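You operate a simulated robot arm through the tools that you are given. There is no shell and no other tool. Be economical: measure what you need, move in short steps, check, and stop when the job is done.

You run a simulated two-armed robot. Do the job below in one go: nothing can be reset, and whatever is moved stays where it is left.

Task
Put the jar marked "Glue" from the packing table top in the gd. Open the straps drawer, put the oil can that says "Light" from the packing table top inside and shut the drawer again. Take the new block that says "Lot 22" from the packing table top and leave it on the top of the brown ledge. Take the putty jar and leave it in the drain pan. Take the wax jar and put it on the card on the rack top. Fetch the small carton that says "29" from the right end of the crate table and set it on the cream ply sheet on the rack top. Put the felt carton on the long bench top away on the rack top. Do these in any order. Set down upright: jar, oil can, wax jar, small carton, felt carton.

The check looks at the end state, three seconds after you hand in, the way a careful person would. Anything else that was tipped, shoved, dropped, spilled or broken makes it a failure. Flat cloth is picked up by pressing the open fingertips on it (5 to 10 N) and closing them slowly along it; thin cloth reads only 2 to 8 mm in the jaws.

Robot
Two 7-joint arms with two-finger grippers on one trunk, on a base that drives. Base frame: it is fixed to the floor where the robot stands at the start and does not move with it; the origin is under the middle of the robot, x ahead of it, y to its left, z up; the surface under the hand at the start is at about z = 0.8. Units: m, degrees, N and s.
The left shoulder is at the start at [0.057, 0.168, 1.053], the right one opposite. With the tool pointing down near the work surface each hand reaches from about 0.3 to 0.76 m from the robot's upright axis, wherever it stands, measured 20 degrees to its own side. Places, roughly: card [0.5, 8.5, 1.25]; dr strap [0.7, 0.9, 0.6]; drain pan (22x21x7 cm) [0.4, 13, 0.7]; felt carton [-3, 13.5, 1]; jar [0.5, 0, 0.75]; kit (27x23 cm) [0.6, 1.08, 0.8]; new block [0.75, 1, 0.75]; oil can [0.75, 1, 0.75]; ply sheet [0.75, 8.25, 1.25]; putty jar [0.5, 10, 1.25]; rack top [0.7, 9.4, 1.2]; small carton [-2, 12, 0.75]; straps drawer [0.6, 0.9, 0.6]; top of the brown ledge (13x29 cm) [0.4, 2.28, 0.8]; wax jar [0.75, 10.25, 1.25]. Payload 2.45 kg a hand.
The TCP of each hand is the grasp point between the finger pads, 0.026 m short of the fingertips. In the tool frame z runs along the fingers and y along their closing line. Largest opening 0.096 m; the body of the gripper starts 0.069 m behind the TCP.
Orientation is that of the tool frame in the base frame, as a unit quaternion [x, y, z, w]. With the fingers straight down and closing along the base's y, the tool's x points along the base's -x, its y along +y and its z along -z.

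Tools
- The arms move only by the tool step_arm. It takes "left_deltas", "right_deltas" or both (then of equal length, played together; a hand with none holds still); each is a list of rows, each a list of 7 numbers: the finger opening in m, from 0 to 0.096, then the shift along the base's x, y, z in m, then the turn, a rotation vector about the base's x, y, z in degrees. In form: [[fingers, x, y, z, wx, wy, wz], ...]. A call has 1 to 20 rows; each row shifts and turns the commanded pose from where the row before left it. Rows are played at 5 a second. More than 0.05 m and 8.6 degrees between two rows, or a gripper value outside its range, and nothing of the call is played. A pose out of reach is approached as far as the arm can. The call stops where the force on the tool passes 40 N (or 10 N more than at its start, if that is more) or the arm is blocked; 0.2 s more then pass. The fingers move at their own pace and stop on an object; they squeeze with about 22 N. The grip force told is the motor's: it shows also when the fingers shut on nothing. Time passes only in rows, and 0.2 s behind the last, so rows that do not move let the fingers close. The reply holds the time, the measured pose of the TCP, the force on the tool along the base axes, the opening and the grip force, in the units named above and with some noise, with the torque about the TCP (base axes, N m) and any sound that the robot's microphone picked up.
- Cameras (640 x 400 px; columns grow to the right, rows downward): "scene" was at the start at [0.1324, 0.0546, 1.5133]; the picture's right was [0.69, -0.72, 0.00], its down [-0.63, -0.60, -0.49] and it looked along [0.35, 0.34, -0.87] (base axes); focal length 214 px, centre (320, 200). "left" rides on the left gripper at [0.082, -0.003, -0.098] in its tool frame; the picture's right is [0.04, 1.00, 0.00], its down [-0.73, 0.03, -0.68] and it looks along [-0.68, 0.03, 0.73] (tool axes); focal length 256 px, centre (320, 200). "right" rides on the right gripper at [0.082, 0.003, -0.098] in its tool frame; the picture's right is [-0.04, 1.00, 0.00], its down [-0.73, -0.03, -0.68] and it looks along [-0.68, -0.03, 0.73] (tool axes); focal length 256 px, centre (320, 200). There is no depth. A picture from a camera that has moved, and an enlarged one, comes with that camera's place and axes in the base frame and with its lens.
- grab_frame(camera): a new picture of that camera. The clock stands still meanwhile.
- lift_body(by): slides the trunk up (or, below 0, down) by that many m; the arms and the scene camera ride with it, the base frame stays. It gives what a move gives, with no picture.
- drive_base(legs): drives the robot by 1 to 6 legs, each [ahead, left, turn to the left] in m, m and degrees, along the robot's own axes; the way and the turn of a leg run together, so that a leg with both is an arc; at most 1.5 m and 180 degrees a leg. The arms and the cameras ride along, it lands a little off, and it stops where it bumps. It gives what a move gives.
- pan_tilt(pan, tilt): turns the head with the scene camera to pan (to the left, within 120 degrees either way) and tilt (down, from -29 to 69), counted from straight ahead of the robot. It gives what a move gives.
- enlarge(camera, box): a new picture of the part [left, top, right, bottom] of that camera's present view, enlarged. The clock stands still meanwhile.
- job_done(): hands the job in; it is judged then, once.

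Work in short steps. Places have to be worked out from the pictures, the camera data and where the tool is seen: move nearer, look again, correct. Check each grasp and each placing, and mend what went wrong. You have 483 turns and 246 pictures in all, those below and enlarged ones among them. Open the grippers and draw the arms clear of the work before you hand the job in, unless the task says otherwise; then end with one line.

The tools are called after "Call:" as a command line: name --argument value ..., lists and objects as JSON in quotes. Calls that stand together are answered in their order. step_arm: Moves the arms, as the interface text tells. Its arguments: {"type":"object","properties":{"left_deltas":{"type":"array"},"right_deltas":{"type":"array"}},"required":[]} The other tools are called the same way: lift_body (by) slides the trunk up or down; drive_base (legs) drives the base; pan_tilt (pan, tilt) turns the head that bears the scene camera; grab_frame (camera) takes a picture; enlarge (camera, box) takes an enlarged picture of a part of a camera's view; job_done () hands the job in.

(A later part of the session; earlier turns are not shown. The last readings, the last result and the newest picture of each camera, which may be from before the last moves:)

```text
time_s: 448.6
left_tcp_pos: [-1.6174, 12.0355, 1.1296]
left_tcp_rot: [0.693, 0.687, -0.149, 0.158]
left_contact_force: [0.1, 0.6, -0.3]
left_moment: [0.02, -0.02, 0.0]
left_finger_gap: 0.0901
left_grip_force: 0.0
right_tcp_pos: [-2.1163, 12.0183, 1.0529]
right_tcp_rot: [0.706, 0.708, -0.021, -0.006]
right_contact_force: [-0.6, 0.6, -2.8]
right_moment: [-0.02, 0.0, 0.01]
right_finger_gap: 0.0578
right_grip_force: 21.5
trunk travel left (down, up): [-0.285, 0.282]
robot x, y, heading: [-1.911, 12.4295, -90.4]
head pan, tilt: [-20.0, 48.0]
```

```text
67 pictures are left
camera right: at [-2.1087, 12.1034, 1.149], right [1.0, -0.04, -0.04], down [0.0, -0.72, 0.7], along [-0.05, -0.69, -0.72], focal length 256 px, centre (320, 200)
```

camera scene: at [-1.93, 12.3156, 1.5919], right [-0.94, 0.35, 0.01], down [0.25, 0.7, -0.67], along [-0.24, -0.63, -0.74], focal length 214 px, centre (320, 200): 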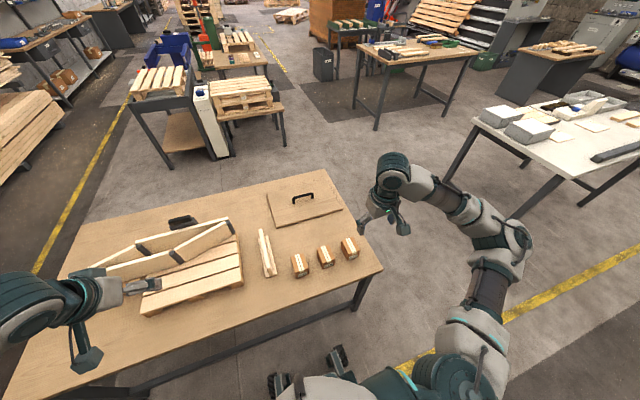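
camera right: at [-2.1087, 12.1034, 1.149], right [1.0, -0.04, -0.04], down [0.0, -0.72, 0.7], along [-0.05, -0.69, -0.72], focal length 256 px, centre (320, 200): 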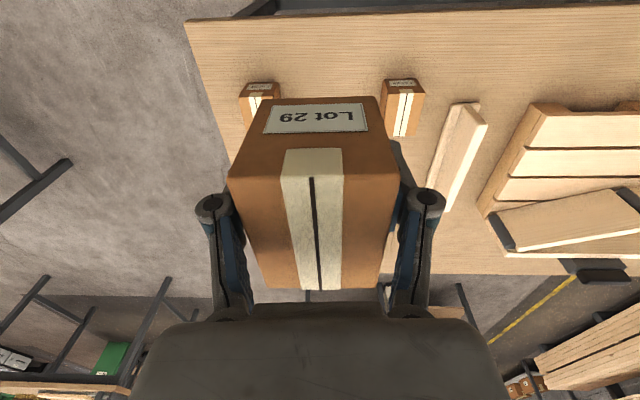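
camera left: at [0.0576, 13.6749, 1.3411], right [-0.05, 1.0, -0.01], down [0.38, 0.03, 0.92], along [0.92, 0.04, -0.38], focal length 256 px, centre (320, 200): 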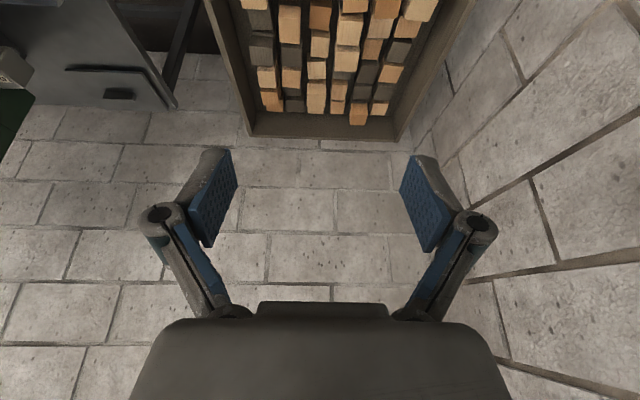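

Lot 29 held. Back away, turn around to face the bench and go to the Felt carton (~x −3.1).

Call:
drive_base --legs '[[-0.3, 0, 0], [0, 0, 90], [0, 0, 90.4], [0, 0.5, 0], [0, 0.45, 0]]'

Call:
pan_tilt --pan 15 --tilt 40

Call:
grab_frame --camera "scene"

Call:
grab_frame --camera "left"

```text
time_s: 463.2
left_tcp_pos: [-3.172, 13.1074, 1.1274]
left_tcp_rot: [0.696, -0.685, -0.156, -0.15]
left_contact_force: [0.8, -0.9, -0.5]
left_moment: [0.01, -0.03, -0.02]
left_finger_gap: 0.0902
left_grip_force: 0.2
right_tcp_pos: [-2.6737, 13.1338, 1.054]
right_tcp_rot: [0.715, -0.698, 0.008, -0.024]
right_contact_force: [-0.5, 0.2, -4.2]
right_moment: [0.0, -0.04, -0.01]
right_finger_gap: 0.0577
right_grip_force: 22.2
trunk travel left (down, up): [-0.285, 0.282]
robot x, y, heading: [-2.86, 12.72, 91.0]
head pan, tilt: [-20.0, 48.0]
```

```text
time_s: 464.2
left_tcp_pos: [-3.1422, 13.1049, 1.1358]
left_tcp_rot: [0.693, -0.687, -0.166, -0.141]
left_contact_force: [0.3, 0.1, -0.2]
left_moment: [-0.01, 0.01, 0.01]
left_finger_gap: 0.09
left_grip_force: 0.0
right_tcp_pos: [-2.6458, 13.1313, 1.0508]
right_tcp_rot: [0.714, -0.7, -0.002, -0.016]
right_contact_force: [1.5, 0.4, -2.8]
right_moment: [-0.02, 0.02, 0.01]
right_finger_gap: 0.0576
right_grip_force: 22.0
trunk travel left (down, up): [-0.285, 0.282]
robot x, y, heading: [-2.8582, 12.7138, 90.7]
head pan, tilt: [15.0, 40.0]
```

```text
66 pictures are left
camera scene: at [-2.8836, 12.8422, 1.603], right [0.96, 0.27, 0.0], down [0.17, -0.62, -0.76], along [-0.21, 0.73, -0.65], focal length 214 px, centre (320, 200)
```

scene: 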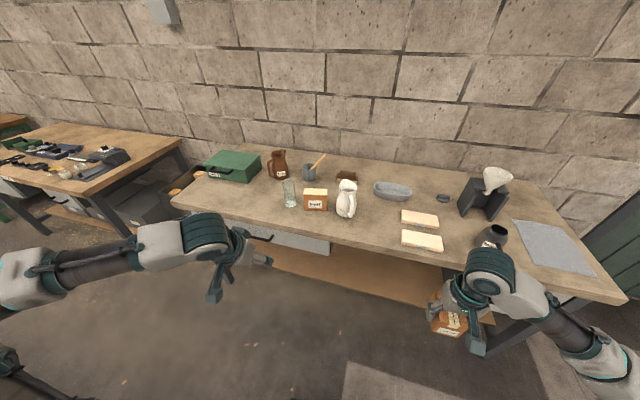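

```text
65 pictures are left
camera left: at [-3.1367, 12.9876, 1.1899], right [-1.0, -0.05, 0.02], down [-0.01, 0.38, 0.93], along [-0.05, 0.93, -0.38], focal length 256 px, centre (320, 200)
```

left: 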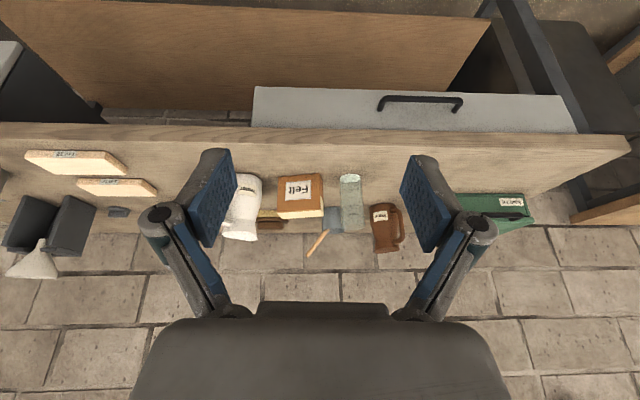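

Call:
enlarge --camera "scene" --box '[260, 140, 380, 230]'

Call:
enlarge --camera "left" --box '[200, 130, 440, 280]'

```text
4.44 times, centred on (320, 185) of scene
camera zoom: at [-2.8836, 12.8422, 1.603], right [0.96, 0.27, 0.0], down [0.17, -0.62, -0.76], along [-0.21, 0.73, -0.65], focal length 953 px, centre (320, 267)
```

zoom: 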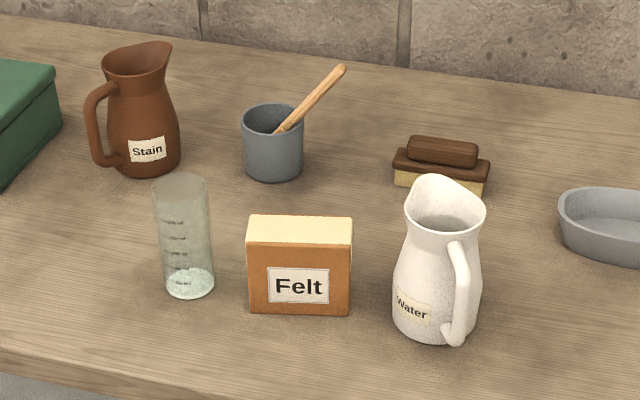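

```text
2.67 times, centred on (320, 205) of left
camera zoom: at [-3.1367, 12.9876, 1.1899], right [-1.0, -0.05, 0.02], down [-0.01, 0.38, 0.93], along [-0.05, 0.93, -0.38], focal length 683 px, centre (320, 187)
```

zoom: 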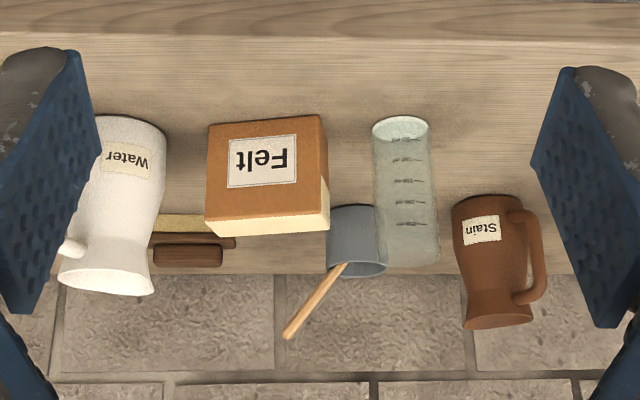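

Felt carton: about 11×4.5×10.5 cm, centre ≈[-3.118,13.597], top 0.98; must be gripped front-to-back. I turn the left hand vertical and yaw it −90°.

Call:
step_arm --left_deltas '[[0.09, 0, 0, 0.01, -8.3, 0, 0], [0.09, 0, 0, 0.01, -8.3, 0, 0], [0.09, 0, 0, 0.01, -8.3, 0, 0], [0.09, 0, 0.01, 0, 0, 0, -8.2], [0.09, 0, 0.01, 0, 0, 0, -8.2], [0.09, 0, 0.01, 0, 0, 0, -8.2], [0.09, 0, 0.01, 0, 0, 0, -8.2], [0.09, 0, 0.01, 0, 0, 0, -8.2], [0.09, 0, 0, 0, 0, 0, -8.2], [0.09, 0, 0, 0, 0, 0, -8.2], [0.09, 0, 0, 0, 0, 0, -8.2], [0.09, 0, 0, 0, 0, 0, -8.2], [0.09, 0, 0, 0, 0, 0, -8.2], [0.09, 0, 0, 0, 0, 0, -8.2], [0.09, 0, 0, 0, 0, 0, 0]]'

```text
time_s: 467.4
left_tcp_pos: [-3.1733, 13.1554, 1.1599]
left_tcp_rot: [-0.001, 1.0, 0.013, 0.01]
left_contact_force: [-0.9, 0.0, 0.1]
left_moment: [0.04, -0.04, -0.01]
left_finger_gap: 0.0901
left_grip_force: 0.1
right_tcp_pos: [-2.6748, 13.1325, 1.0547]
right_tcp_rot: [0.717, -0.697, 0.006, -0.022]
right_contact_force: [-1.1, -0.2, -3.2]
right_moment: [0.0, -0.07, 0.04]
right_finger_gap: 0.0578
right_grip_force: 22.4
trunk travel left (down, up): [-0.285, 0.282]
robot x, y, heading: [-2.8655, 12.7181, 91.2]
head pan, tilt: [15.0, 40.0]
```

Good: closing is now along y. Drive forward 0.28.

Call:
drive_base --legs '[[0.28, 0, -1]]'

Call:
grab_frame --camera "left"

Call:
grab_frame --camera "scene"

```text
time_s: 469.4
left_tcp_pos: [-3.1598, 13.4407, 1.1612]
left_tcp_rot: [0.005, 1.0, 0.013, 0.007]
left_contact_force: [-0.6, -0.8, 0.5]
left_moment: [-0.02, -0.02, 0.01]
left_finger_gap: 0.0901
left_grip_force: 0.0
right_tcp_pos: [-2.6636, 13.4108, 1.0542]
right_tcp_rot: [0.71, -0.704, 0.004, -0.022]
right_contact_force: [-0.9, 0.2, -3.0]
right_moment: [0.01, -0.02, 0.01]
right_finger_gap: 0.0579
right_grip_force: 22.1
trunk travel left (down, up): [-0.285, 0.282]
robot x, y, heading: [-2.8655, 12.9979, 89.8]
head pan, tilt: [15.0, 40.0]
```

```text
62 pictures are left
camera left: at [-3.2432, 13.4339, 1.2589], right [-0.03, 1.0, 0.03], down [0.72, 0.0, 0.69], along [0.69, 0.04, -0.72], focal length 256 px, centre (320, 200)
```

left: 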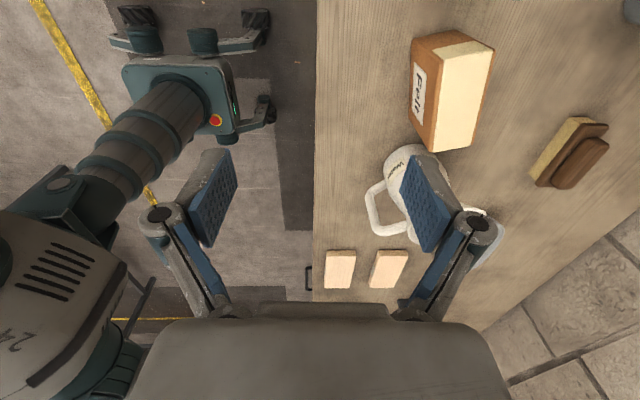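

```text
61 pictures are left
camera scene: at [-2.9085, 13.1236, 1.6027], right [0.97, 0.26, 0.01], down [0.18, -0.62, -0.76], along [-0.19, 0.74, -0.65], focal length 214 px, centre (320, 200)
```

scene: 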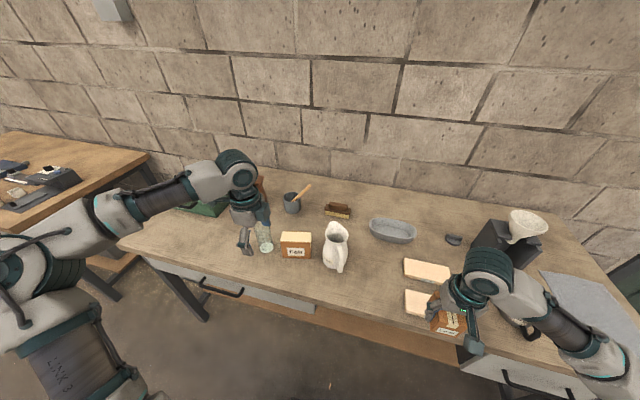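

Box is rotated ≈13°, centre ≈[-3.125,13.60]. Move above it with a +13° yaw.

Call:
step_arm --left_deltas '[[0.085, 0.0125, 0.041, 0, 0, 0, 6.5], [0.085, 0.0125, 0.041, 0, 0, 0, 6.5], [0.085, 0.0125, 0.041, 0, 0, 0, 0], [0.085, 0.0125, 0.04, 0, 0, 0, 0], [0.085, 0, 0, -0.04, 0, 0, 0], [0.085, 0, 0, 0, 0, 0, 0]]'

Call:
grab_frame --camera "left"

```text
time_s: 470.8
left_tcp_pos: [-3.1087, 13.5711, 1.1212]
left_tcp_rot: [-0.108, 0.994, 0.014, -0.002]
left_contact_force: [-0.9, -0.7, -0.2]
left_moment: [-0.02, 0.01, -0.03]
left_finger_gap: 0.0851
left_grip_force: 0.1
left hand out of reach, approached as far as the arm can: row 4
right_tcp_pos: [-2.6479, 13.4085, 1.0511]
right_tcp_rot: [0.71, -0.704, -0.001, -0.018]
right_contact_force: [-0.2, -1.0, -3.3]
right_moment: [-0.03, 0.01, -0.01]
right_finger_gap: 0.0576
right_grip_force: 22.5
trunk travel left (down, up): [-0.285, 0.282]
robot x, y, heading: [-2.8666, 12.999, 89.9]
head pan, tilt: [15.0, 40.0]
```

```text
60 pictures are left
camera left: at [-3.1869, 13.5459, 1.2195], right [-0.25, 0.97, 0.03], down [0.71, 0.17, 0.68], along [0.65, 0.19, -0.73], focal length 256 px, centre (320, 200)
```

left: 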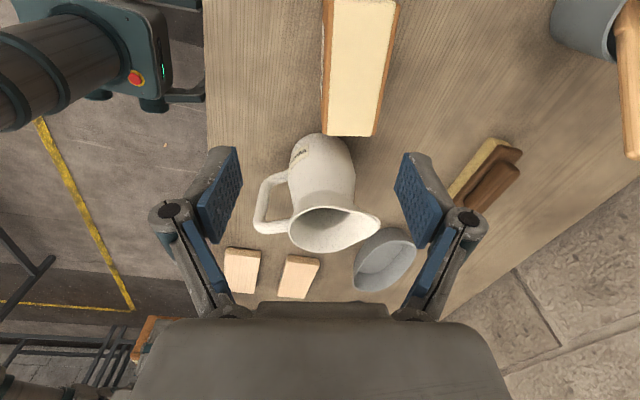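

Slightly out of reach; drive 7 cm forward.

Call:
drive_base --legs '[[0.07, 0, 0]]'

Call:
step_arm --left_deltas '[[0.085, 0, 0, 0, 0, 0, 0], [0.085, 0, 0, 0, 0, 0, 0], [0.085, 0, 0, 0, 0, 0, 0]]'

Call:
grab_frame --camera "left"

```text
time_s: 471.8
left_tcp_pos: [-3.1182, 13.6382, 1.1202]
left_tcp_rot: [-0.108, 0.994, 0.014, 0.002]
left_contact_force: [-1.4, 0.0, -0.4]
left_moment: [0.0, -0.09, -0.02]
left_finger_gap: 0.0851
left_grip_force: 0.1
right_tcp_pos: [-2.6604, 13.477, 1.0536]
right_tcp_rot: [0.711, -0.703, 0.0, -0.02]
right_contact_force: [-0.6, 0.6, -3.3]
right_moment: [-0.02, -0.07, -0.01]
right_finger_gap: 0.0576
right_grip_force: 22.1
trunk travel left (down, up): [-0.285, 0.282]
robot x, y, heading: [-2.8639, 13.07, 90.2]
head pan, tilt: [15.0, 40.0]
```

```text
time_s: 472.6
left_tcp_pos: [-3.1146, 13.6373, 1.1223]
left_tcp_rot: [-0.108, 0.994, 0.014, -0.001]
left_contact_force: [-0.3, 0.1, -0.2]
left_moment: [-0.02, 0.02, -0.02]
left_finger_gap: 0.085
left_grip_force: 0.0
right_tcp_pos: [-2.6552, 13.4751, 1.0523]
right_tcp_rot: [0.711, -0.703, -0.001, -0.02]
right_contact_force: [-0.3, 0.3, -2.0]
right_moment: [-0.03, -0.03, -0.02]
right_finger_gap: 0.0576
right_grip_force: 22.6
trunk travel left (down, up): [-0.285, 0.282]
robot x, y, heading: [-2.8686, 13.0655, 89.9]
head pan, tilt: [15.0, 40.0]
```

```text
59 pictures are left
camera left: at [-3.1941, 13.6115, 1.2204], right [-0.25, 0.97, 0.03], down [0.71, 0.17, 0.68], along [0.65, 0.19, -0.73], focal length 256 px, centre (320, 200)
```

left: 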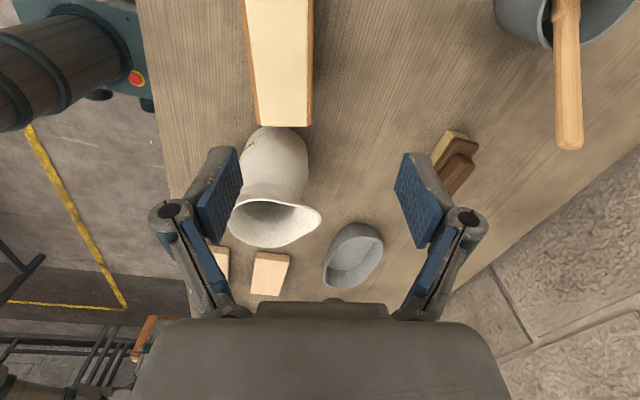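

Box axis at x≈−3.112 is y≈13.606. Shift and descend.

Call:
step_arm --left_deltas '[[0.085, -0.001, -0.031, 0, 0, 0, 0], [0.085, 0, 0, 0, 0, 0, 0], [0.085, 0, 0, -0.03, 0, 0, 0], [0.085, 0, 0, -0.03, 0, 0, 0], [0.085, 0, 0, -0.03, 0, 0, 0], [0.085, 0, 0, 0, 0, 0, 0]]'

Call:
grab_frame --camera "left"

Call:
enlarge --camera "scene" --box '[200, 150, 380, 290]'

```text
time_s: 474.0
left_tcp_pos: [-3.116, 13.6052, 1.0326]
left_tcp_rot: [-0.108, 0.994, 0.016, 0.0]
left_contact_force: [0.5, -0.2, 0.6]
left_moment: [0.02, -0.01, -0.01]
left_finger_gap: 0.0848
left_grip_force: 0.1
right_tcp_pos: [-2.6549, 13.4744, 1.0541]
right_tcp_rot: [0.711, -0.703, -0.002, -0.02]
right_contact_force: [-0.2, -0.7, -2.3]
right_moment: [0.0, 0.01, 0.0]
right_finger_gap: 0.0575
right_grip_force: 21.7
trunk travel left (down, up): [-0.285, 0.282]
robot x, y, heading: [-2.8684, 13.0699, 90.0]
head pan, tilt: [15.0, 40.0]
```

```text
58 pictures are left
camera left: at [-3.1934, 13.5796, 1.1304], right [-0.25, 0.97, 0.03], down [0.71, 0.17, 0.68], along [0.65, 0.2, -0.73], focal length 256 px, centre (320, 200)
```

left: 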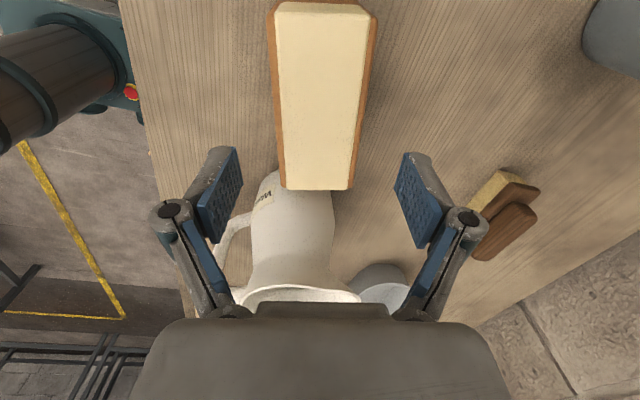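

```text
2.86 times, centred on (290, 220) of scene
camera zoom: at [-2.8909, 13.1949, 1.6029], right [0.97, 0.26, 0.0], down [0.17, -0.62, -0.76], along [-0.2, 0.74, -0.65], focal length 613 px, centre (406, 143)
```

zoom: 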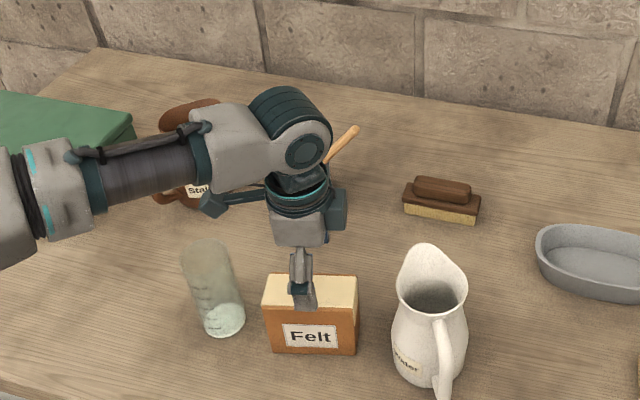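

Well aligned. Descend the rest slowly to z≈0.96.

Call:
step_arm --left_deltas '[[0.085, 0, 0, -0.025, 0, 0, 0], [0.085, 0, 0, -0.025, 0, 0, 0], [0.085, 0, 0, -0.02, 0, 0, 0], [0.085, 0, 0, 0, 0, 0, 0]]'

Call:
enlarge --camera "scene" --box '[200, 150, 380, 290]'

```text
time_s: 475.0
left_tcp_pos: [-3.1149, 13.6052, 0.9613]
left_tcp_rot: [-0.108, 0.994, 0.016, 0.0]
left_contact_force: [-0.6, -0.7, -0.2]
left_moment: [-0.01, 0.0, 0.0]
left_finger_gap: 0.085
left_grip_force: 0.0
right_tcp_pos: [-2.6542, 13.4756, 1.0527]
right_tcp_rot: [0.711, -0.703, -0.002, -0.021]
right_contact_force: [0.2, -0.3, -3.1]
right_moment: [-0.04, 0.03, -0.04]
right_finger_gap: 0.058
right_grip_force: 22.1
trunk travel left (down, up): [-0.285, 0.282]
robot x, y, heading: [-2.8672, 13.0691, 89.9]
head pan, tilt: [15.0, 40.0]
```

```text
2.86 times, centred on (290, 220) of scene
camera zoom: at [-2.8896, 13.1951, 1.6029], right [0.97, 0.26, 0.0], down [0.17, -0.62, -0.76], along [-0.2, 0.74, -0.65], focal length 613 px, centre (406, 143)
```

zoom: 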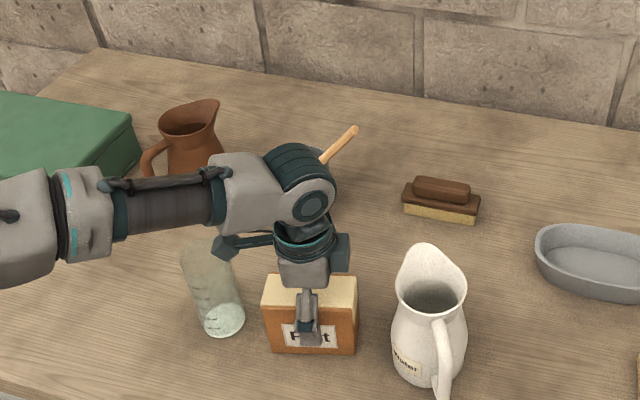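

Clear of the beaker and jug. Close and lift straight up.

Call:
step_arm --left_deltas '[[0.07, 0, 0, 0, 0, 0, 0], [0.055, 0, 0, 0, 0, 0, 0], [0.04, 0, 0, 0, 0, 0, 0], [0.03, 0, 0, 0, 0, 0, 0], [0.03, 0, 0, 0, 0, 0, 0], [0.03, 0, 0, 0.02, 0, 0, 0], [0.03, 0, 0, 0.03, 0, 0, 0], [0.03, 0, 0, 0.04, 0, 0, 0], [0.03, 0, 0, 0.04, 0, 0, 0], [0.03, 0, 0, 0.04, 0, 0, 0], [0.03, 0, 0, 0.04, 0, 0, 0], [0.03, 0, 0, 0, 0, 0, 0]]'

Call:
grab_frame --camera "scene"

```text
time_s: 477.6
left_tcp_pos: [-3.1147, 13.6039, 1.1711]
left_tcp_rot: [-0.108, 0.994, 0.015, 0.0]
left_contact_force: [-0.3, -0.2, -2.6]
left_moment: [0.02, -0.05, 0.03]
left_finger_gap: 0.0558
left_grip_force: 21.7
right_tcp_pos: [-2.6554, 13.4752, 1.0527]
right_tcp_rot: [0.711, -0.703, -0.002, -0.019]
right_contact_force: [-0.3, -0.2, -2.8]
right_moment: [-0.01, 0.02, -0.01]
right_finger_gap: 0.0576
right_grip_force: 21.6
trunk travel left (down, up): [-0.285, 0.282]
robot x, y, heading: [-2.8701, 13.069, 90.2]
head pan, tilt: [15.0, 40.0]
```

```text
55 pictures are left
camera scene: at [-2.8903, 13.196, 1.6027], right [0.97, 0.26, 0.0], down [0.17, -0.62, -0.76], along [-0.2, 0.74, -0.65], focal length 214 px, centre (320, 200)
```

scene: 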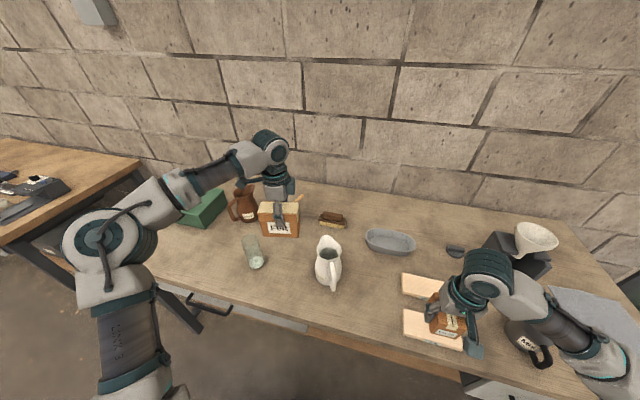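

Felt held. Back off and drive back toward the rack: turn to +x, forward, then turn south.

Call:
drive_base --legs '[[-0.36, 0, 0], [0, 0, -90], [1.25, 0, 0], [1.22, 0, 0]]'

Call:
drive_base --legs '[[0, 0, -90], [1.3, 0, 0], [1.25, 0, 0]]'

Call:
pan_tilt --pan 30 --tilt 35

Call:
grab_frame --camera "scene"

```text
time_s: 495.5
left_tcp_pos: [0.1562, 12.9759, 1.172]
left_tcp_rot: [0.625, 0.781, 0.01, 0.011]
left_contact_force: [-0.5, 0.2, -1.4]
left_moment: [-0.03, 0.0, 0.0]
left_finger_gap: 0.0556
left_grip_force: 21.4
right_tcp_pos: [0.0275, 12.5143, 1.0532]
right_tcp_rot: [-0.007, 1.0, -0.013, 0.016]
right_contact_force: [0.2, 1.0, -3.2]
right_moment: [0.01, -0.01, 0.0]
right_finger_gap: 0.058
right_grip_force: 22.5
trunk travel left (down, up): [-0.285, 0.282]
robot x, y, heading: [-0.3804, 12.7281, 0.1]
head pan, tilt: [15.0, 40.0]
```

```text
time_s: 511.9
left_tcp_pos: [-0.1696, 9.6268, 1.1738]
left_tcp_rot: [0.994, 0.107, 0.0, 0.016]
left_contact_force: [-0.6, 0.4, -3.0]
left_moment: [-0.08, 0.01, 0.03]
left_finger_gap: 0.056
left_grip_force: 22.0
right_tcp_pos: [-0.6284, 9.7588, 1.0554]
right_tcp_rot: [0.704, 0.71, -0.022, 0.003]
right_contact_force: [0.3, -0.6, -2.8]
right_moment: [0.0, -0.01, 0.01]
right_finger_gap: 0.0579
right_grip_force: 21.9
trunk travel left (down, up): [-0.285, 0.282]
robot x, y, heading: [-0.4129, 10.1607, -90.3]
head pan, tilt: [15.0, 40.0]
```

```text
time_s: 512.6
left_tcp_pos: [-0.1684, 9.6317, 1.1753]
left_tcp_rot: [0.994, 0.108, 0.0, 0.019]
left_contact_force: [-0.2, 0.2, -2.0]
left_moment: [0.02, -0.01, 0.0]
left_finger_gap: 0.0556
left_grip_force: 22.1
right_tcp_pos: [-0.6285, 9.7615, 1.0572]
right_tcp_rot: [0.703, 0.71, -0.021, 0.005]
right_contact_force: [-0.3, 0.3, -2.2]
right_moment: [0.05, 0.01, 0.01]
right_finger_gap: 0.0574
right_grip_force: 21.8
trunk travel left (down, up): [-0.285, 0.282]
robot x, y, heading: [-0.4166, 10.16, -90.2]
head pan, tilt: [30.0, 35.0]
```

```text
54 pictures are left
camera scene: at [-0.3714, 10.0403, 1.6104], right [-0.87, -0.5, 0.0], down [-0.28, 0.5, -0.82], along [0.41, -0.71, -0.58], focal length 214 px, centre (320, 200)
```

scene: 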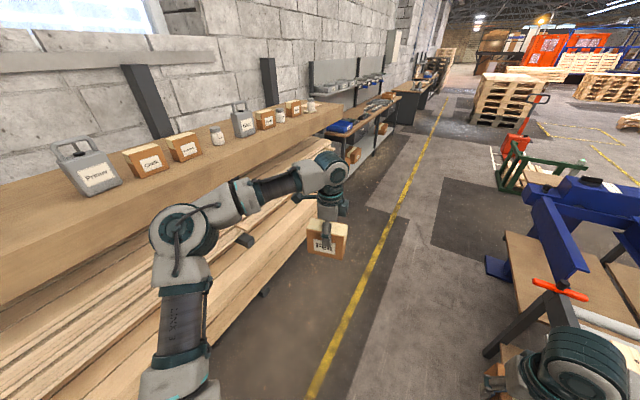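

Advance 0.2 more, turn to face the rack, raise the trunk.

Call:
drive_base --legs '[[0.2, 0, 0], [0, 0, 90.3]]'

Call:
lift_body --by 0.24

Call:
pan_tilt --pan 15 --tilt 40

Call:
grab_frame --camera "scene"

```text
time_s: 518.0
left_tcp_pos: [0.1156, 10.1995, 1.1769]
left_tcp_rot: [0.631, 0.776, 0.012, 0.014]
left_contact_force: [-0.3, -0.8, -1.7]
left_moment: [-0.03, 0.02, 0.03]
left_finger_gap: 0.0556
left_grip_force: 22.1
right_tcp_pos: [-0.0178, 9.7391, 1.0576]
right_tcp_rot: [0.0, 1.0, -0.013, 0.019]
right_contact_force: [0.6, 0.3, -3.9]
right_moment: [0.02, 0.04, -0.02]
right_finger_gap: 0.0575
right_grip_force: 22.4
trunk travel left (down, up): [-0.285, 0.282]
robot x, y, heading: [-0.4173, 9.9558, -0.7]
head pan, tilt: [30.0, 35.0]
```

```text
time_s: 520.5
left_tcp_pos: [0.1129, 10.1992, 1.4177]
left_tcp_rot: [0.63, 0.776, 0.014, 0.014]
left_contact_force: [1.0, 1.1, -2.9]
left_moment: [0.0, -0.02, -0.04]
left_finger_gap: 0.0554
left_grip_force: 22.7
right_tcp_pos: [-0.0219, 9.7407, 1.2987]
right_tcp_rot: [0.0, 1.0, -0.013, 0.02]
right_contact_force: [0.4, -0.4, -3.5]
right_moment: [-0.05, 0.01, -0.01]
right_finger_gap: 0.0578
right_grip_force: 21.9
trunk travel left (down, up): [-0.525, 0.042]
robot x, y, heading: [-0.417, 9.9592, -0.7]
head pan, tilt: [30.0, 35.0]
```

```text
time_s: 521.3
left_tcp_pos: [0.1127, 10.2, 1.4177]
left_tcp_rot: [0.63, 0.776, 0.013, 0.015]
left_contact_force: [0.3, 0.0, -2.2]
left_moment: [-0.04, 0.0, 0.0]
left_finger_gap: 0.0557
left_grip_force: 22.4
right_tcp_pos: [-0.0231, 9.7407, 1.2986]
right_tcp_rot: [0.0, 1.0, -0.014, 0.021]
right_contact_force: [-0.4, -0.6, -3.5]
right_moment: [-0.02, 0.05, -0.04]
right_finger_gap: 0.0576
right_grip_force: 21.4
trunk travel left (down, up): [-0.525, 0.042]
robot x, y, heading: [-0.4181, 9.9562, -0.8]
head pan, tilt: [15.0, 40.0]
```

```text
53 pictures are left
camera scene: at [-0.3444, 9.98, 1.8431], right [0.25, -0.97, 0.0], down [-0.63, -0.16, -0.76], along [0.74, 0.19, -0.65], focal length 214 px, centre (320, 200)
```

scene: 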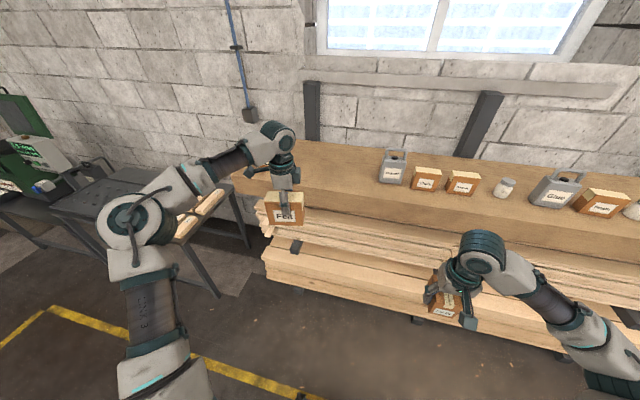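

Drive straight forward 0.45; the left hand will be over the free spot at y≈10.2.

Call:
drive_base --legs '[[0.45, 0, 0.7]]'

Call:
grab_frame --camera "left"

Call:
grab_frame --camera "scene"

```text
time_s: 524.0
left_tcp_pos: [0.5613, 10.2049, 1.4187]
left_tcp_rot: [0.626, 0.78, 0.014, 0.016]
left_contact_force: [0.4, -0.3, -2.1]
left_moment: [-0.04, -0.01, 0.03]
left_finger_gap: 0.0555
left_grip_force: 21.7
right_tcp_pos: [0.4351, 9.7445, 1.2992]
right_tcp_rot: [-0.007, 1.0, -0.014, 0.021]
right_contact_force: [0.8, -0.2, -3.5]
right_moment: [0.03, 0.02, 0.05]
right_finger_gap: 0.0577
right_grip_force: 22.2
trunk travel left (down, up): [-0.525, 0.042]
robot x, y, heading: [0.0401, 9.9551, -0.0]
head pan, tilt: [15.0, 40.0]
```

```text
52 pictures are left
camera left: at [0.5366, 10.2816, 1.5175], right [0.97, 0.26, 0.04], down [0.16, -0.71, 0.68], along [0.2, -0.65, -0.73], focal length 256 px, centre (320, 200)
```

left: 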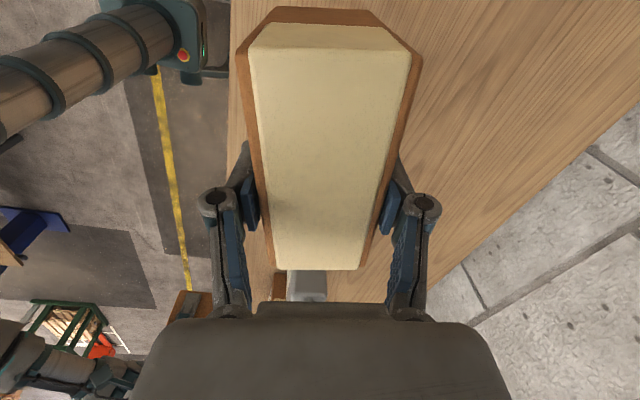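

```text
51 pictures are left
camera scene: at [0.1067, 9.9794, 1.8433], right [0.26, -0.97, 0.0], down [-0.62, -0.17, -0.76], along [0.74, 0.2, -0.64], focal length 214 px, centre (320, 200)
```

scene: 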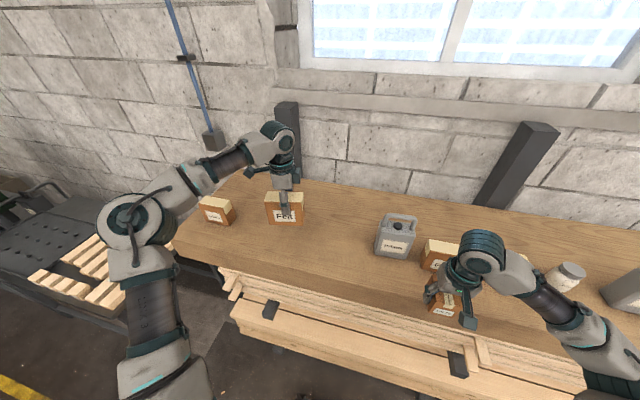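

Spot is free. Lower the Felt carton.

Call:
step_arm --left_deltas '[[0.03, 0.01, 0, -0.03, 0, 0, 0], [0.03, 0, 0, -0.03, 0, 0, 0], [0.03, 0, 0, -0.03, 0, 0, 0], [0.03, 0, 0, -0.02, 0, 0, 0], [0.03, 0, 0, -0.008, 0, 0, 0], [0.03, 0, 0, 0, 0, 0, 0]]'

Call:
step_arm --left_deltas '[[0.03, 0, 0, -0.003, 0, 0, 0], [0.03, 0, 0, -0.003, 0, 0, 0], [0.03, 0, 0, -0.003, 0, 0, 0], [0.03, 0, 0, 0, 0, 0, 0]]'

```text
time_s: 525.5
left_tcp_pos: [0.57, 10.2031, 1.3022]
left_tcp_rot: [0.626, 0.779, 0.015, 0.017]
left_contact_force: [-0.7, 0.3, -2.6]
left_moment: [-0.01, 0.01, 0.0]
left_finger_gap: 0.0556
left_grip_force: 21.5
right_tcp_pos: [0.4331, 9.7441, 1.3004]
right_tcp_rot: [-0.007, 1.0, -0.012, 0.022]
right_contact_force: [0.2, -1.0, -4.1]
right_moment: [0.02, 0.04, 0.02]
right_finger_gap: 0.0577
right_grip_force: 21.7
trunk travel left (down, up): [-0.525, 0.042]
robot x, y, heading: [0.0373, 9.9589, -0.1]
head pan, tilt: [15.0, 40.0]
```

```text
time_s: 526.5
left_tcp_pos: [0.57, 10.2049, 1.2943]
left_tcp_rot: [0.626, 0.78, 0.014, 0.016]
left_contact_force: [0.3, 0.1, -2.3]
left_moment: [-0.04, 0.0, -0.02]
left_finger_gap: 0.0556
left_grip_force: 21.7
right_tcp_pos: [0.433, 9.7443, 1.3]
right_tcp_rot: [-0.007, 1.0, -0.013, 0.022]
right_contact_force: [-0.3, -1.1, -3.1]
right_moment: [0.03, 0.02, 0.0]
right_finger_gap: 0.0577
right_grip_force: 21.9
trunk travel left (down, up): [-0.525, 0.042]
robot x, y, heading: [0.0419, 9.9551, -0.1]
head pan, tilt: [15.0, 40.0]
```

Call:
step_arm --left_deltas '[[0.03, 0, 0, -0.003, 0, 0, 0], [0.03, 0, 0, -0.002, 0, 0, 0], [0.03, 0, 0, 0, 0, 0, 0]]'

Call:
step_arm --left_deltas '[[0.03, 0, 0, -0.003, 0, 0, 0], [0.03, 0, 0, -0.002, 0, 0, 0], [0.03, 0, 0, 0, 0, 0, 0]]'

```text
time_s: 527.2
left_tcp_pos: [0.5699, 10.2035, 1.288]
left_tcp_rot: [0.626, 0.779, 0.014, 0.016]
left_contact_force: [-0.2, -0.1, -3.0]
left_moment: [-0.02, 0.0, -0.02]
left_finger_gap: 0.0557
left_grip_force: 22.2
right_tcp_pos: [0.4329, 9.7435, 1.2997]
right_tcp_rot: [-0.007, 1.0, -0.012, 0.022]
right_contact_force: [0.1, -0.9, -3.1]
right_moment: [-0.04, -0.01, -0.01]
right_finger_gap: 0.0579
right_grip_force: 22.0
trunk travel left (down, up): [-0.525, 0.042]
robot x, y, heading: [0.0421, 9.9575, 0.2]
head pan, tilt: [15.0, 40.0]
```

```text
time_s: 528.0
left_tcp_pos: [0.5708, 10.2044, 1.283]
left_tcp_rot: [0.626, 0.779, 0.015, 0.016]
left_contact_force: [0.5, -0.1, -2.1]
left_moment: [0.07, 0.03, -0.02]
left_finger_gap: 0.056
left_grip_force: 21.8
right_tcp_pos: [0.4336, 9.7449, 1.3002]
right_tcp_rot: [-0.007, 1.0, -0.013, 0.022]
right_contact_force: [0.2, 0.0, -2.9]
right_moment: [-0.02, 0.05, 0.01]
right_finger_gap: 0.0576
right_grip_force: 22.0
trunk travel left (down, up): [-0.525, 0.042]
robot x, y, heading: [0.0424, 9.9567, 0.1]
head pan, tilt: [15.0, 40.0]
```

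Call:
step_arm --left_deltas '[[0.03, 0, 0, -0.003, 0, 0, 0], [0.03, 0, 0, -0.002, 0, 0, 0], [0.03, 0, 0, 0, 0, 0, 0]]'

Call:
enlarge --camera "scene" --box '[190, 150, 350, 270]'

```text
time_s: 528.9
left_tcp_pos: [0.5712, 10.2024, 1.2795]
left_tcp_rot: [0.626, 0.78, 0.015, 0.017]
left_contact_force: [2.8, 1.8, 17.7]
left_moment: [-0.07, 0.25, -0.01]
left_finger_gap: 0.0555
left_grip_force: 21.8
right_tcp_pos: [0.4321, 9.7436, 1.2996]
right_tcp_rot: [-0.006, 1.0, -0.013, 0.022]
right_contact_force: [0.2, -0.5, -3.6]
right_moment: [-0.02, 0.02, -0.02]
right_finger_gap: 0.0579
right_grip_force: 21.9
trunk travel left (down, up): [-0.525, 0.042]
robot x, y, heading: [0.0407, 9.9557, -0.0]
head pan, tilt: [15.0, 40.0]
```

```text
3.33 times, centred on (270, 210) of scene
camera zoom: at [0.1075, 9.9776, 1.8434], right [0.26, -0.97, 0.0], down [-0.62, -0.17, -0.76], along [0.74, 0.2, -0.64], focal length 715 px, centre (487, 167)
```

zoom: 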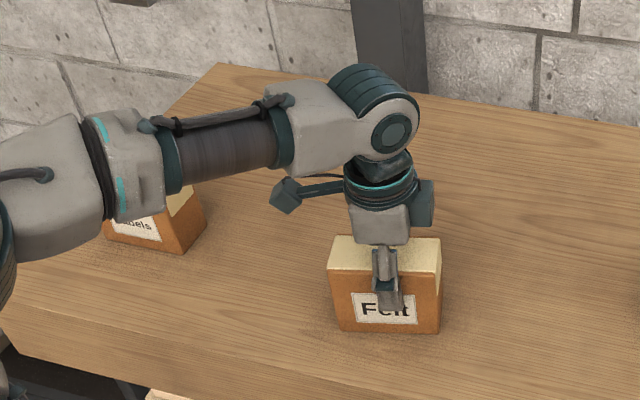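

Standing on the rack top. Relieve, open, lift straight up.

Call:
step_arm --left_deltas '[[0.03, 0, 0, 0.003, 0, 0, 0], [0.06, 0, 0, 0, 0, 0, 0], [0.078, 0, 0, 0, 0, 0, 0], [0.078, 0, 0, 0, 0, 0, 0], [0.078, 0, 0, 0.025, 0, 0, 0], [0.078, 0, 0, 0.035, 0, 0, 0], [0.078, 0, 0, 0.04, 0, 0, 0], [0.078, 0, 0, 0.03, 0, 0, 0], [0.08, 0, 0, 0, 0, 0, 0]]'

Call:
enlarge --camera "scene" --box '[190, 150, 350, 270]'

```text
time_s: 530.9
left_tcp_pos: [0.57, 10.2033, 1.4107]
left_tcp_rot: [0.626, 0.78, 0.014, 0.016]
left_contact_force: [-0.6, 0.4, 0.4]
left_moment: [0.02, 0.0, 0.02]
left_finger_gap: 0.0802
left_grip_force: 0.1
right_tcp_pos: [0.4333, 9.7441, 1.3006]
right_tcp_rot: [-0.006, 1.0, -0.012, 0.021]
right_contact_force: [0.1, -0.7, -3.2]
right_moment: [0.0, 0.03, 0.02]
right_finger_gap: 0.0577
right_grip_force: 22.2
trunk travel left (down, up): [-0.525, 0.042]
robot x, y, heading: [0.0416, 9.9582, 0.2]
head pan, tilt: [15.0, 40.0]
```

```text
3.33 times, centred on (270, 210) of scene
camera zoom: at [0.11, 9.9784, 1.8431], right [0.26, -0.97, 0.0], down [-0.62, -0.17, -0.76], along [0.74, 0.2, -0.65], focal length 715 px, centre (487, 167)
```

zoom: 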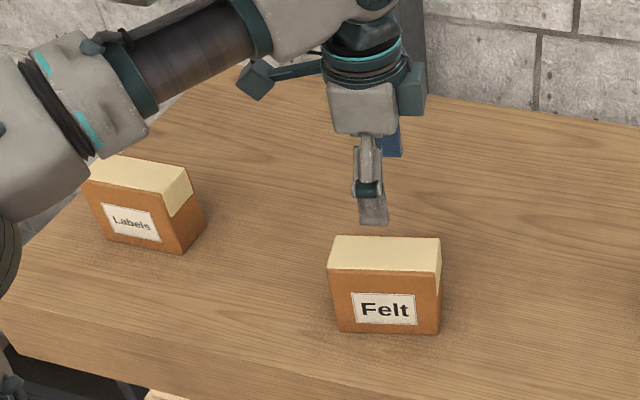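

Felt stands upright. Now the small carton to the ply sheet: back off, lower trunk, go to y≈8.53.

Call:
drive_base --legs '[[-0.45, 0, 0]]'

Call:
lift_body --by -0.22

Call:
drive_base --legs '[[0, 0, -90], [1.42, 0, 0], [0, 0, 90]]'

Call:
lift_body --by 0.24

Call:
pan_tilt --pan -10 --tilt 45

Call:
grab_frame --camera "scene"

```text
time_s: 533.6
left_tcp_pos: [0.1231, 10.2043, 1.4091]
left_tcp_rot: [0.625, 0.78, 0.014, 0.016]
left_contact_force: [-0.9, -0.2, 0.5]
left_moment: [0.02, 0.02, 0.02]
left_finger_gap: 0.0801
left_grip_force: 0.1
right_tcp_pos: [-0.0113, 9.744, 1.2992]
right_tcp_rot: [-0.007, 1.0, -0.013, 0.021]
right_contact_force: [1.1, 0.3, -2.5]
right_moment: [0.02, 0.05, -0.05]
right_finger_gap: 0.0576
right_grip_force: 22.1
trunk travel left (down, up): [-0.525, 0.042]
robot x, y, heading: [-0.4043, 9.9557, 0.3]
head pan, tilt: [15.0, 40.0]
```

```text
time_s: 535.9
left_tcp_pos: [0.1184, 10.2028, 1.1924]
left_tcp_rot: [0.625, 0.78, 0.016, 0.017]
left_contact_force: [-0.3, 0.6, 0.1]
left_moment: [-0.04, 0.01, -0.01]
left_finger_gap: 0.0801
left_grip_force: 0.0
right_tcp_pos: [-0.0192, 9.7428, 1.0816]
right_tcp_rot: [-0.008, 1.0, -0.013, 0.023]
right_contact_force: [0.2, 0.6, -3.4]
right_moment: [0.02, 0.02, 0.01]
right_finger_gap: 0.0576
right_grip_force: 21.9
trunk travel left (down, up): [-0.305, 0.262]
robot x, y, heading: [-0.4103, 9.9548, -0.1]
head pan, tilt: [15.0, 40.0]
```

```text
time_s: 550.6
left_tcp_pos: [0.1141, 8.7792, 1.1924]
left_tcp_rot: [0.627, 0.779, 0.015, 0.018]
left_contact_force: [-1.1, -0.1, -0.2]
left_moment: [0.0, 0.01, 0.01]
left_finger_gap: 0.0799
left_grip_force: 0.2
right_tcp_pos: [-0.0246, 8.32, 1.0809]
right_tcp_rot: [-0.005, 1.0, -0.013, 0.024]
right_contact_force: [0.3, 0.5, -3.1]
right_moment: [0.0, 0.0, 0.02]
right_finger_gap: 0.0577
right_grip_force: 21.6
trunk travel left (down, up): [-0.305, 0.262]
robot x, y, heading: [-0.4113, 8.5331, 0.1]
head pan, tilt: [15.0, 40.0]
```

```text
time_s: 553.1
left_tcp_pos: [0.1116, 8.7795, 1.4344]
left_tcp_rot: [0.627, 0.779, 0.017, 0.018]
left_contact_force: [-0.2, 0.2, -0.2]
left_moment: [0.01, 0.01, 0.0]
left_finger_gap: 0.0801
left_grip_force: 0.0
right_tcp_pos: [-0.0266, 8.32, 1.3222]
right_tcp_rot: [-0.005, 1.0, -0.013, 0.024]
right_contact_force: [0.1, -0.5, -3.1]
right_moment: [0.01, 0.06, -0.01]
right_finger_gap: 0.0576
right_grip_force: 21.9
trunk travel left (down, up): [-0.545, 0.022]
robot x, y, heading: [-0.41, 8.5338, 0.0]
head pan, tilt: [15.0, 40.0]
```

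```text
time_s: 554.0
left_tcp_pos: [0.1096, 8.7799, 1.4341]
left_tcp_rot: [0.625, 0.78, 0.017, 0.018]
left_contact_force: [-0.1, -0.6, 0.3]
left_moment: [-0.02, 0.01, -0.01]
left_finger_gap: 0.0799
left_grip_force: 0.0
right_tcp_pos: [-0.0271, 8.3194, 1.3228]
right_tcp_rot: [-0.005, 1.0, -0.013, 0.025]
right_contact_force: [0.6, 0.5, -3.9]
right_moment: [0.0, 0.03, -0.03]
right_finger_gap: 0.0575
right_grip_force: 22.3
trunk travel left (down, up): [-0.545, 0.022]
robot x, y, heading: [-0.4148, 8.5335, 0.0]
head pan, tilt: [-10.0, 45.0]
```

```text
48 pictures are left
camera scene: at [-0.3446, 8.5196, 1.8559], right [-0.17, -0.98, 0.0], down [-0.7, 0.12, -0.7], along [0.69, -0.12, -0.71], focal length 214 px, centre (320, 200)
```

scene: 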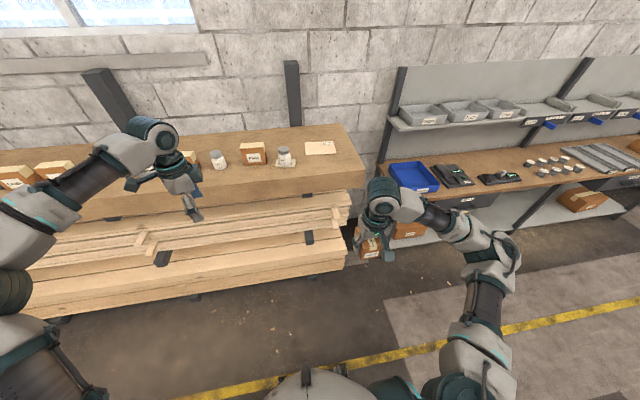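

Calm. Drive forward 0.48.

Call:
drive_base --legs '[[0.48, 0, 0]]'

Call:
grab_frame --camera "right"

Call:
grab_frame --camera "scene"

```text
time_s: 556.9
left_tcp_pos: [0.5828, 8.7805, 1.435]
left_tcp_rot: [0.626, 0.779, 0.018, 0.019]
left_contact_force: [0.0, -0.1, 0.1]
left_moment: [0.01, -0.02, 0.02]
left_finger_gap: 0.08
left_grip_force: 0.2
right_tcp_pos: [0.4449, 8.3202, 1.325]
right_tcp_rot: [-0.005, 1.0, -0.014, 0.027]
right_contact_force: [-1.3, -0.2, -2.5]
right_moment: [0.05, -0.01, 0.01]
right_finger_gap: 0.0579
right_grip_force: 22.7
trunk travel left (down, up): [-0.545, 0.022]
robot x, y, heading: [0.0617, 8.5383, -0.0]
head pan, tilt: [-10.0, 45.0]
```

```text
47 pictures are left
camera right: at [0.3587, 8.3259, 1.4173], right [0.03, 1.0, -0.02], down [0.7, 0.0, 0.72], along [0.72, -0.04, -0.7], focal length 256 px, centre (320, 200)
```

right: 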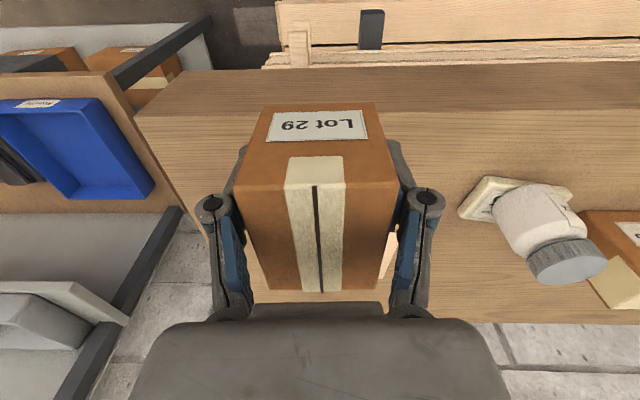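

```text
46 pictures are left
camera scene: at [0.1258, 8.5191, 1.856], right [-0.17, -0.98, 0.0], down [-0.7, 0.12, -0.71], along [0.7, -0.12, -0.71], focal length 214 px, centre (320, 200)
```

scene: 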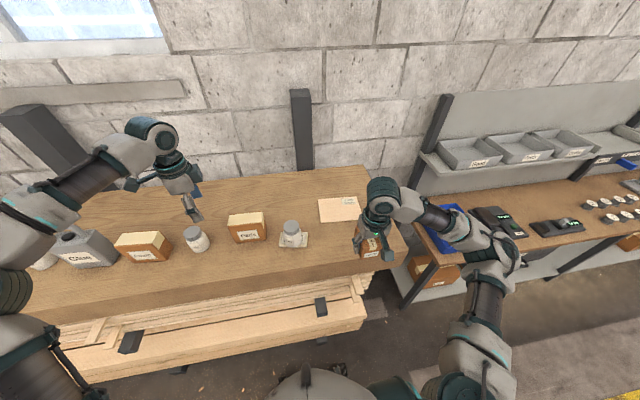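

Call:
enlarge --camera "scene" --box '[270, 160, 430, 270]'

```text
3.64 times, centred on (350, 215) of scene
camera zoom: at [0.1258, 8.5191, 1.856], right [-0.17, -0.98, 0.0], down [-0.7, 0.12, -0.71], along [0.7, -0.12, -0.71], focal length 780 px, centre (211, 146)
```

zoom: 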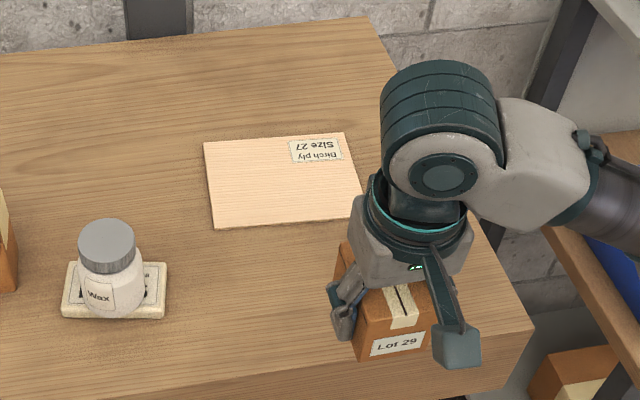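

Ply sheet centre ≈[0.70,8.341]. Move the carton above it.

Call:
step_arm --right_deltas '[[0.035, 0.03, 0.004, 0, 0, 1.9, 0], [0.035, 0.035, 0.004, 0, 0, 0, 0], [0.035, 0.035, 0.004, 0, 0, 0, 0], [0.035, 0.035, 0.004, 0, 0, 0, 0], [0.035, 0.035, 0.003, 0, 0, 0, 0], [0.035, 0.035, 0.003, 0, 0, 0, 0], [0.035, 0.035, 0.0, 0, 0, 0, 0], [0.035, 0, 0, 0, 0, 0, 0], [0.035, 0, 0, 0, 0, 0, 0]]'

Call:
grab_frame --camera "right"

Call:
enlarge --camera "scene" --box '[270, 150, 430, 260]'

```text
time_s: 558.9
left_tcp_pos: [0.5809, 8.7805, 1.4359]
left_tcp_rot: [0.627, 0.779, 0.018, 0.02]
left_contact_force: [-1.4, 0.7, -1.0]
left_moment: [0.01, -0.03, 0.02]
left_finger_gap: 0.0802
left_grip_force: 0.1
right_tcp_pos: [0.6825, 8.3427, 1.3232]
right_tcp_rot: [-0.005, 1.0, -0.014, 0.01]
right_contact_force: [-1.4, -0.5, -2.8]
right_moment: [-0.02, 0.01, 0.01]
right_finger_gap: 0.0577
right_grip_force: 21.7
trunk travel left (down, up): [-0.545, 0.022]
robot x, y, heading: [0.06, 8.5331, -0.3]
head pan, tilt: [-10.0, 45.0]
```

```text
44 pictures are left
camera right: at [0.6003, 8.3497, 1.4203], right [0.03, 1.0, -0.03], down [0.72, 0.0, 0.69], along [0.69, -0.04, -0.72], focal length 256 px, centre (320, 200)
```

right: 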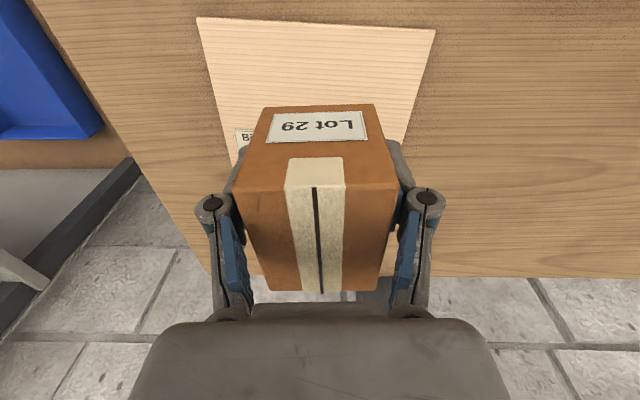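

```text
3.64 times, centred on (350, 205) of scene
camera zoom: at [0.1301, 8.5205, 1.8558], right [-0.17, -0.98, 0.0], down [-0.7, 0.12, -0.7], along [0.69, -0.12, -0.71], focal length 780 px, centre (211, 182)
```

zoom: 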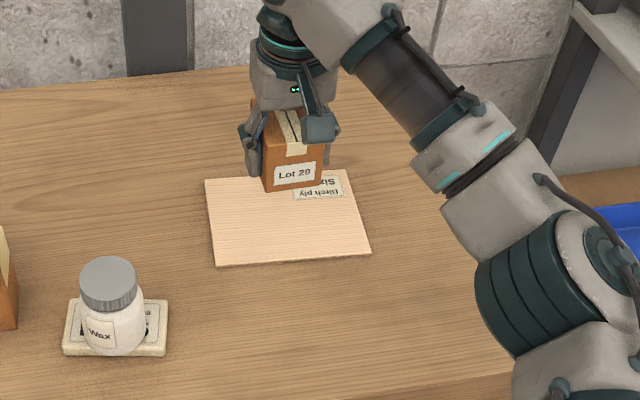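

Over the sheet, centred. Lower to contact.

Call:
step_arm --right_deltas '[[0.035, 0.004, -0.002, -0.02, 0, 0, 0], [0.035, 0, 0, -0.02, 0, 0, 0], [0.035, 0, 0, -0.015, 0, 0, 0], [0.035, 0, 0, -0.008, 0, 0, 0], [0.035, 0, 0, 0, 0, 0, 0]]'

Call:
step_arm --right_deltas '[[0.035, 0, 0, -0.003, 0, 0, 0], [0.035, 0, 0, -0.003, 0, 0, 0], [0.035, 0, 0, 0, 0, 0, 0]]'

```text
time_s: 560.0
left_tcp_pos: [0.5813, 8.7814, 1.4354]
left_tcp_rot: [0.627, 0.778, 0.017, 0.02]
left_contact_force: [-0.1, 0.1, -0.5]
left_moment: [-0.02, -0.01, -0.01]
left_finger_gap: 0.0802
left_grip_force: 0.1
right_tcp_pos: [0.6882, 8.3406, 1.2601]
right_tcp_rot: [-0.005, 1.0, -0.014, 0.01]
right_contact_force: [0.7, 0.6, -3.0]
right_moment: [0.0, 0.03, 0.0]
right_finger_gap: 0.0579
right_grip_force: 22.1
trunk travel left (down, up): [-0.545, 0.022]
robot x, y, heading: [0.0627, 8.5358, -0.2]
head pan, tilt: [-10.0, 45.0]
```

```text
time_s: 560.9
left_tcp_pos: [0.5816, 8.7807, 1.4362]
left_tcp_rot: [0.627, 0.779, 0.017, 0.02]
left_contact_force: [0.0, 1.0, -0.4]
left_moment: [-0.04, 0.01, 0.01]
left_finger_gap: 0.08
left_grip_force: 0.1
right_tcp_pos: [0.6881, 8.3397, 1.2541]
right_tcp_rot: [-0.005, 1.0, -0.013, 0.011]
right_contact_force: [-0.5, 0.6, -2.0]
right_moment: [0.03, 0.04, 0.0]
right_finger_gap: 0.0577
right_grip_force: 22.0
trunk travel left (down, up): [-0.545, 0.022]
robot x, y, heading: [0.0623, 8.5312, -0.2]
head pan, tilt: [-10.0, 45.0]
```

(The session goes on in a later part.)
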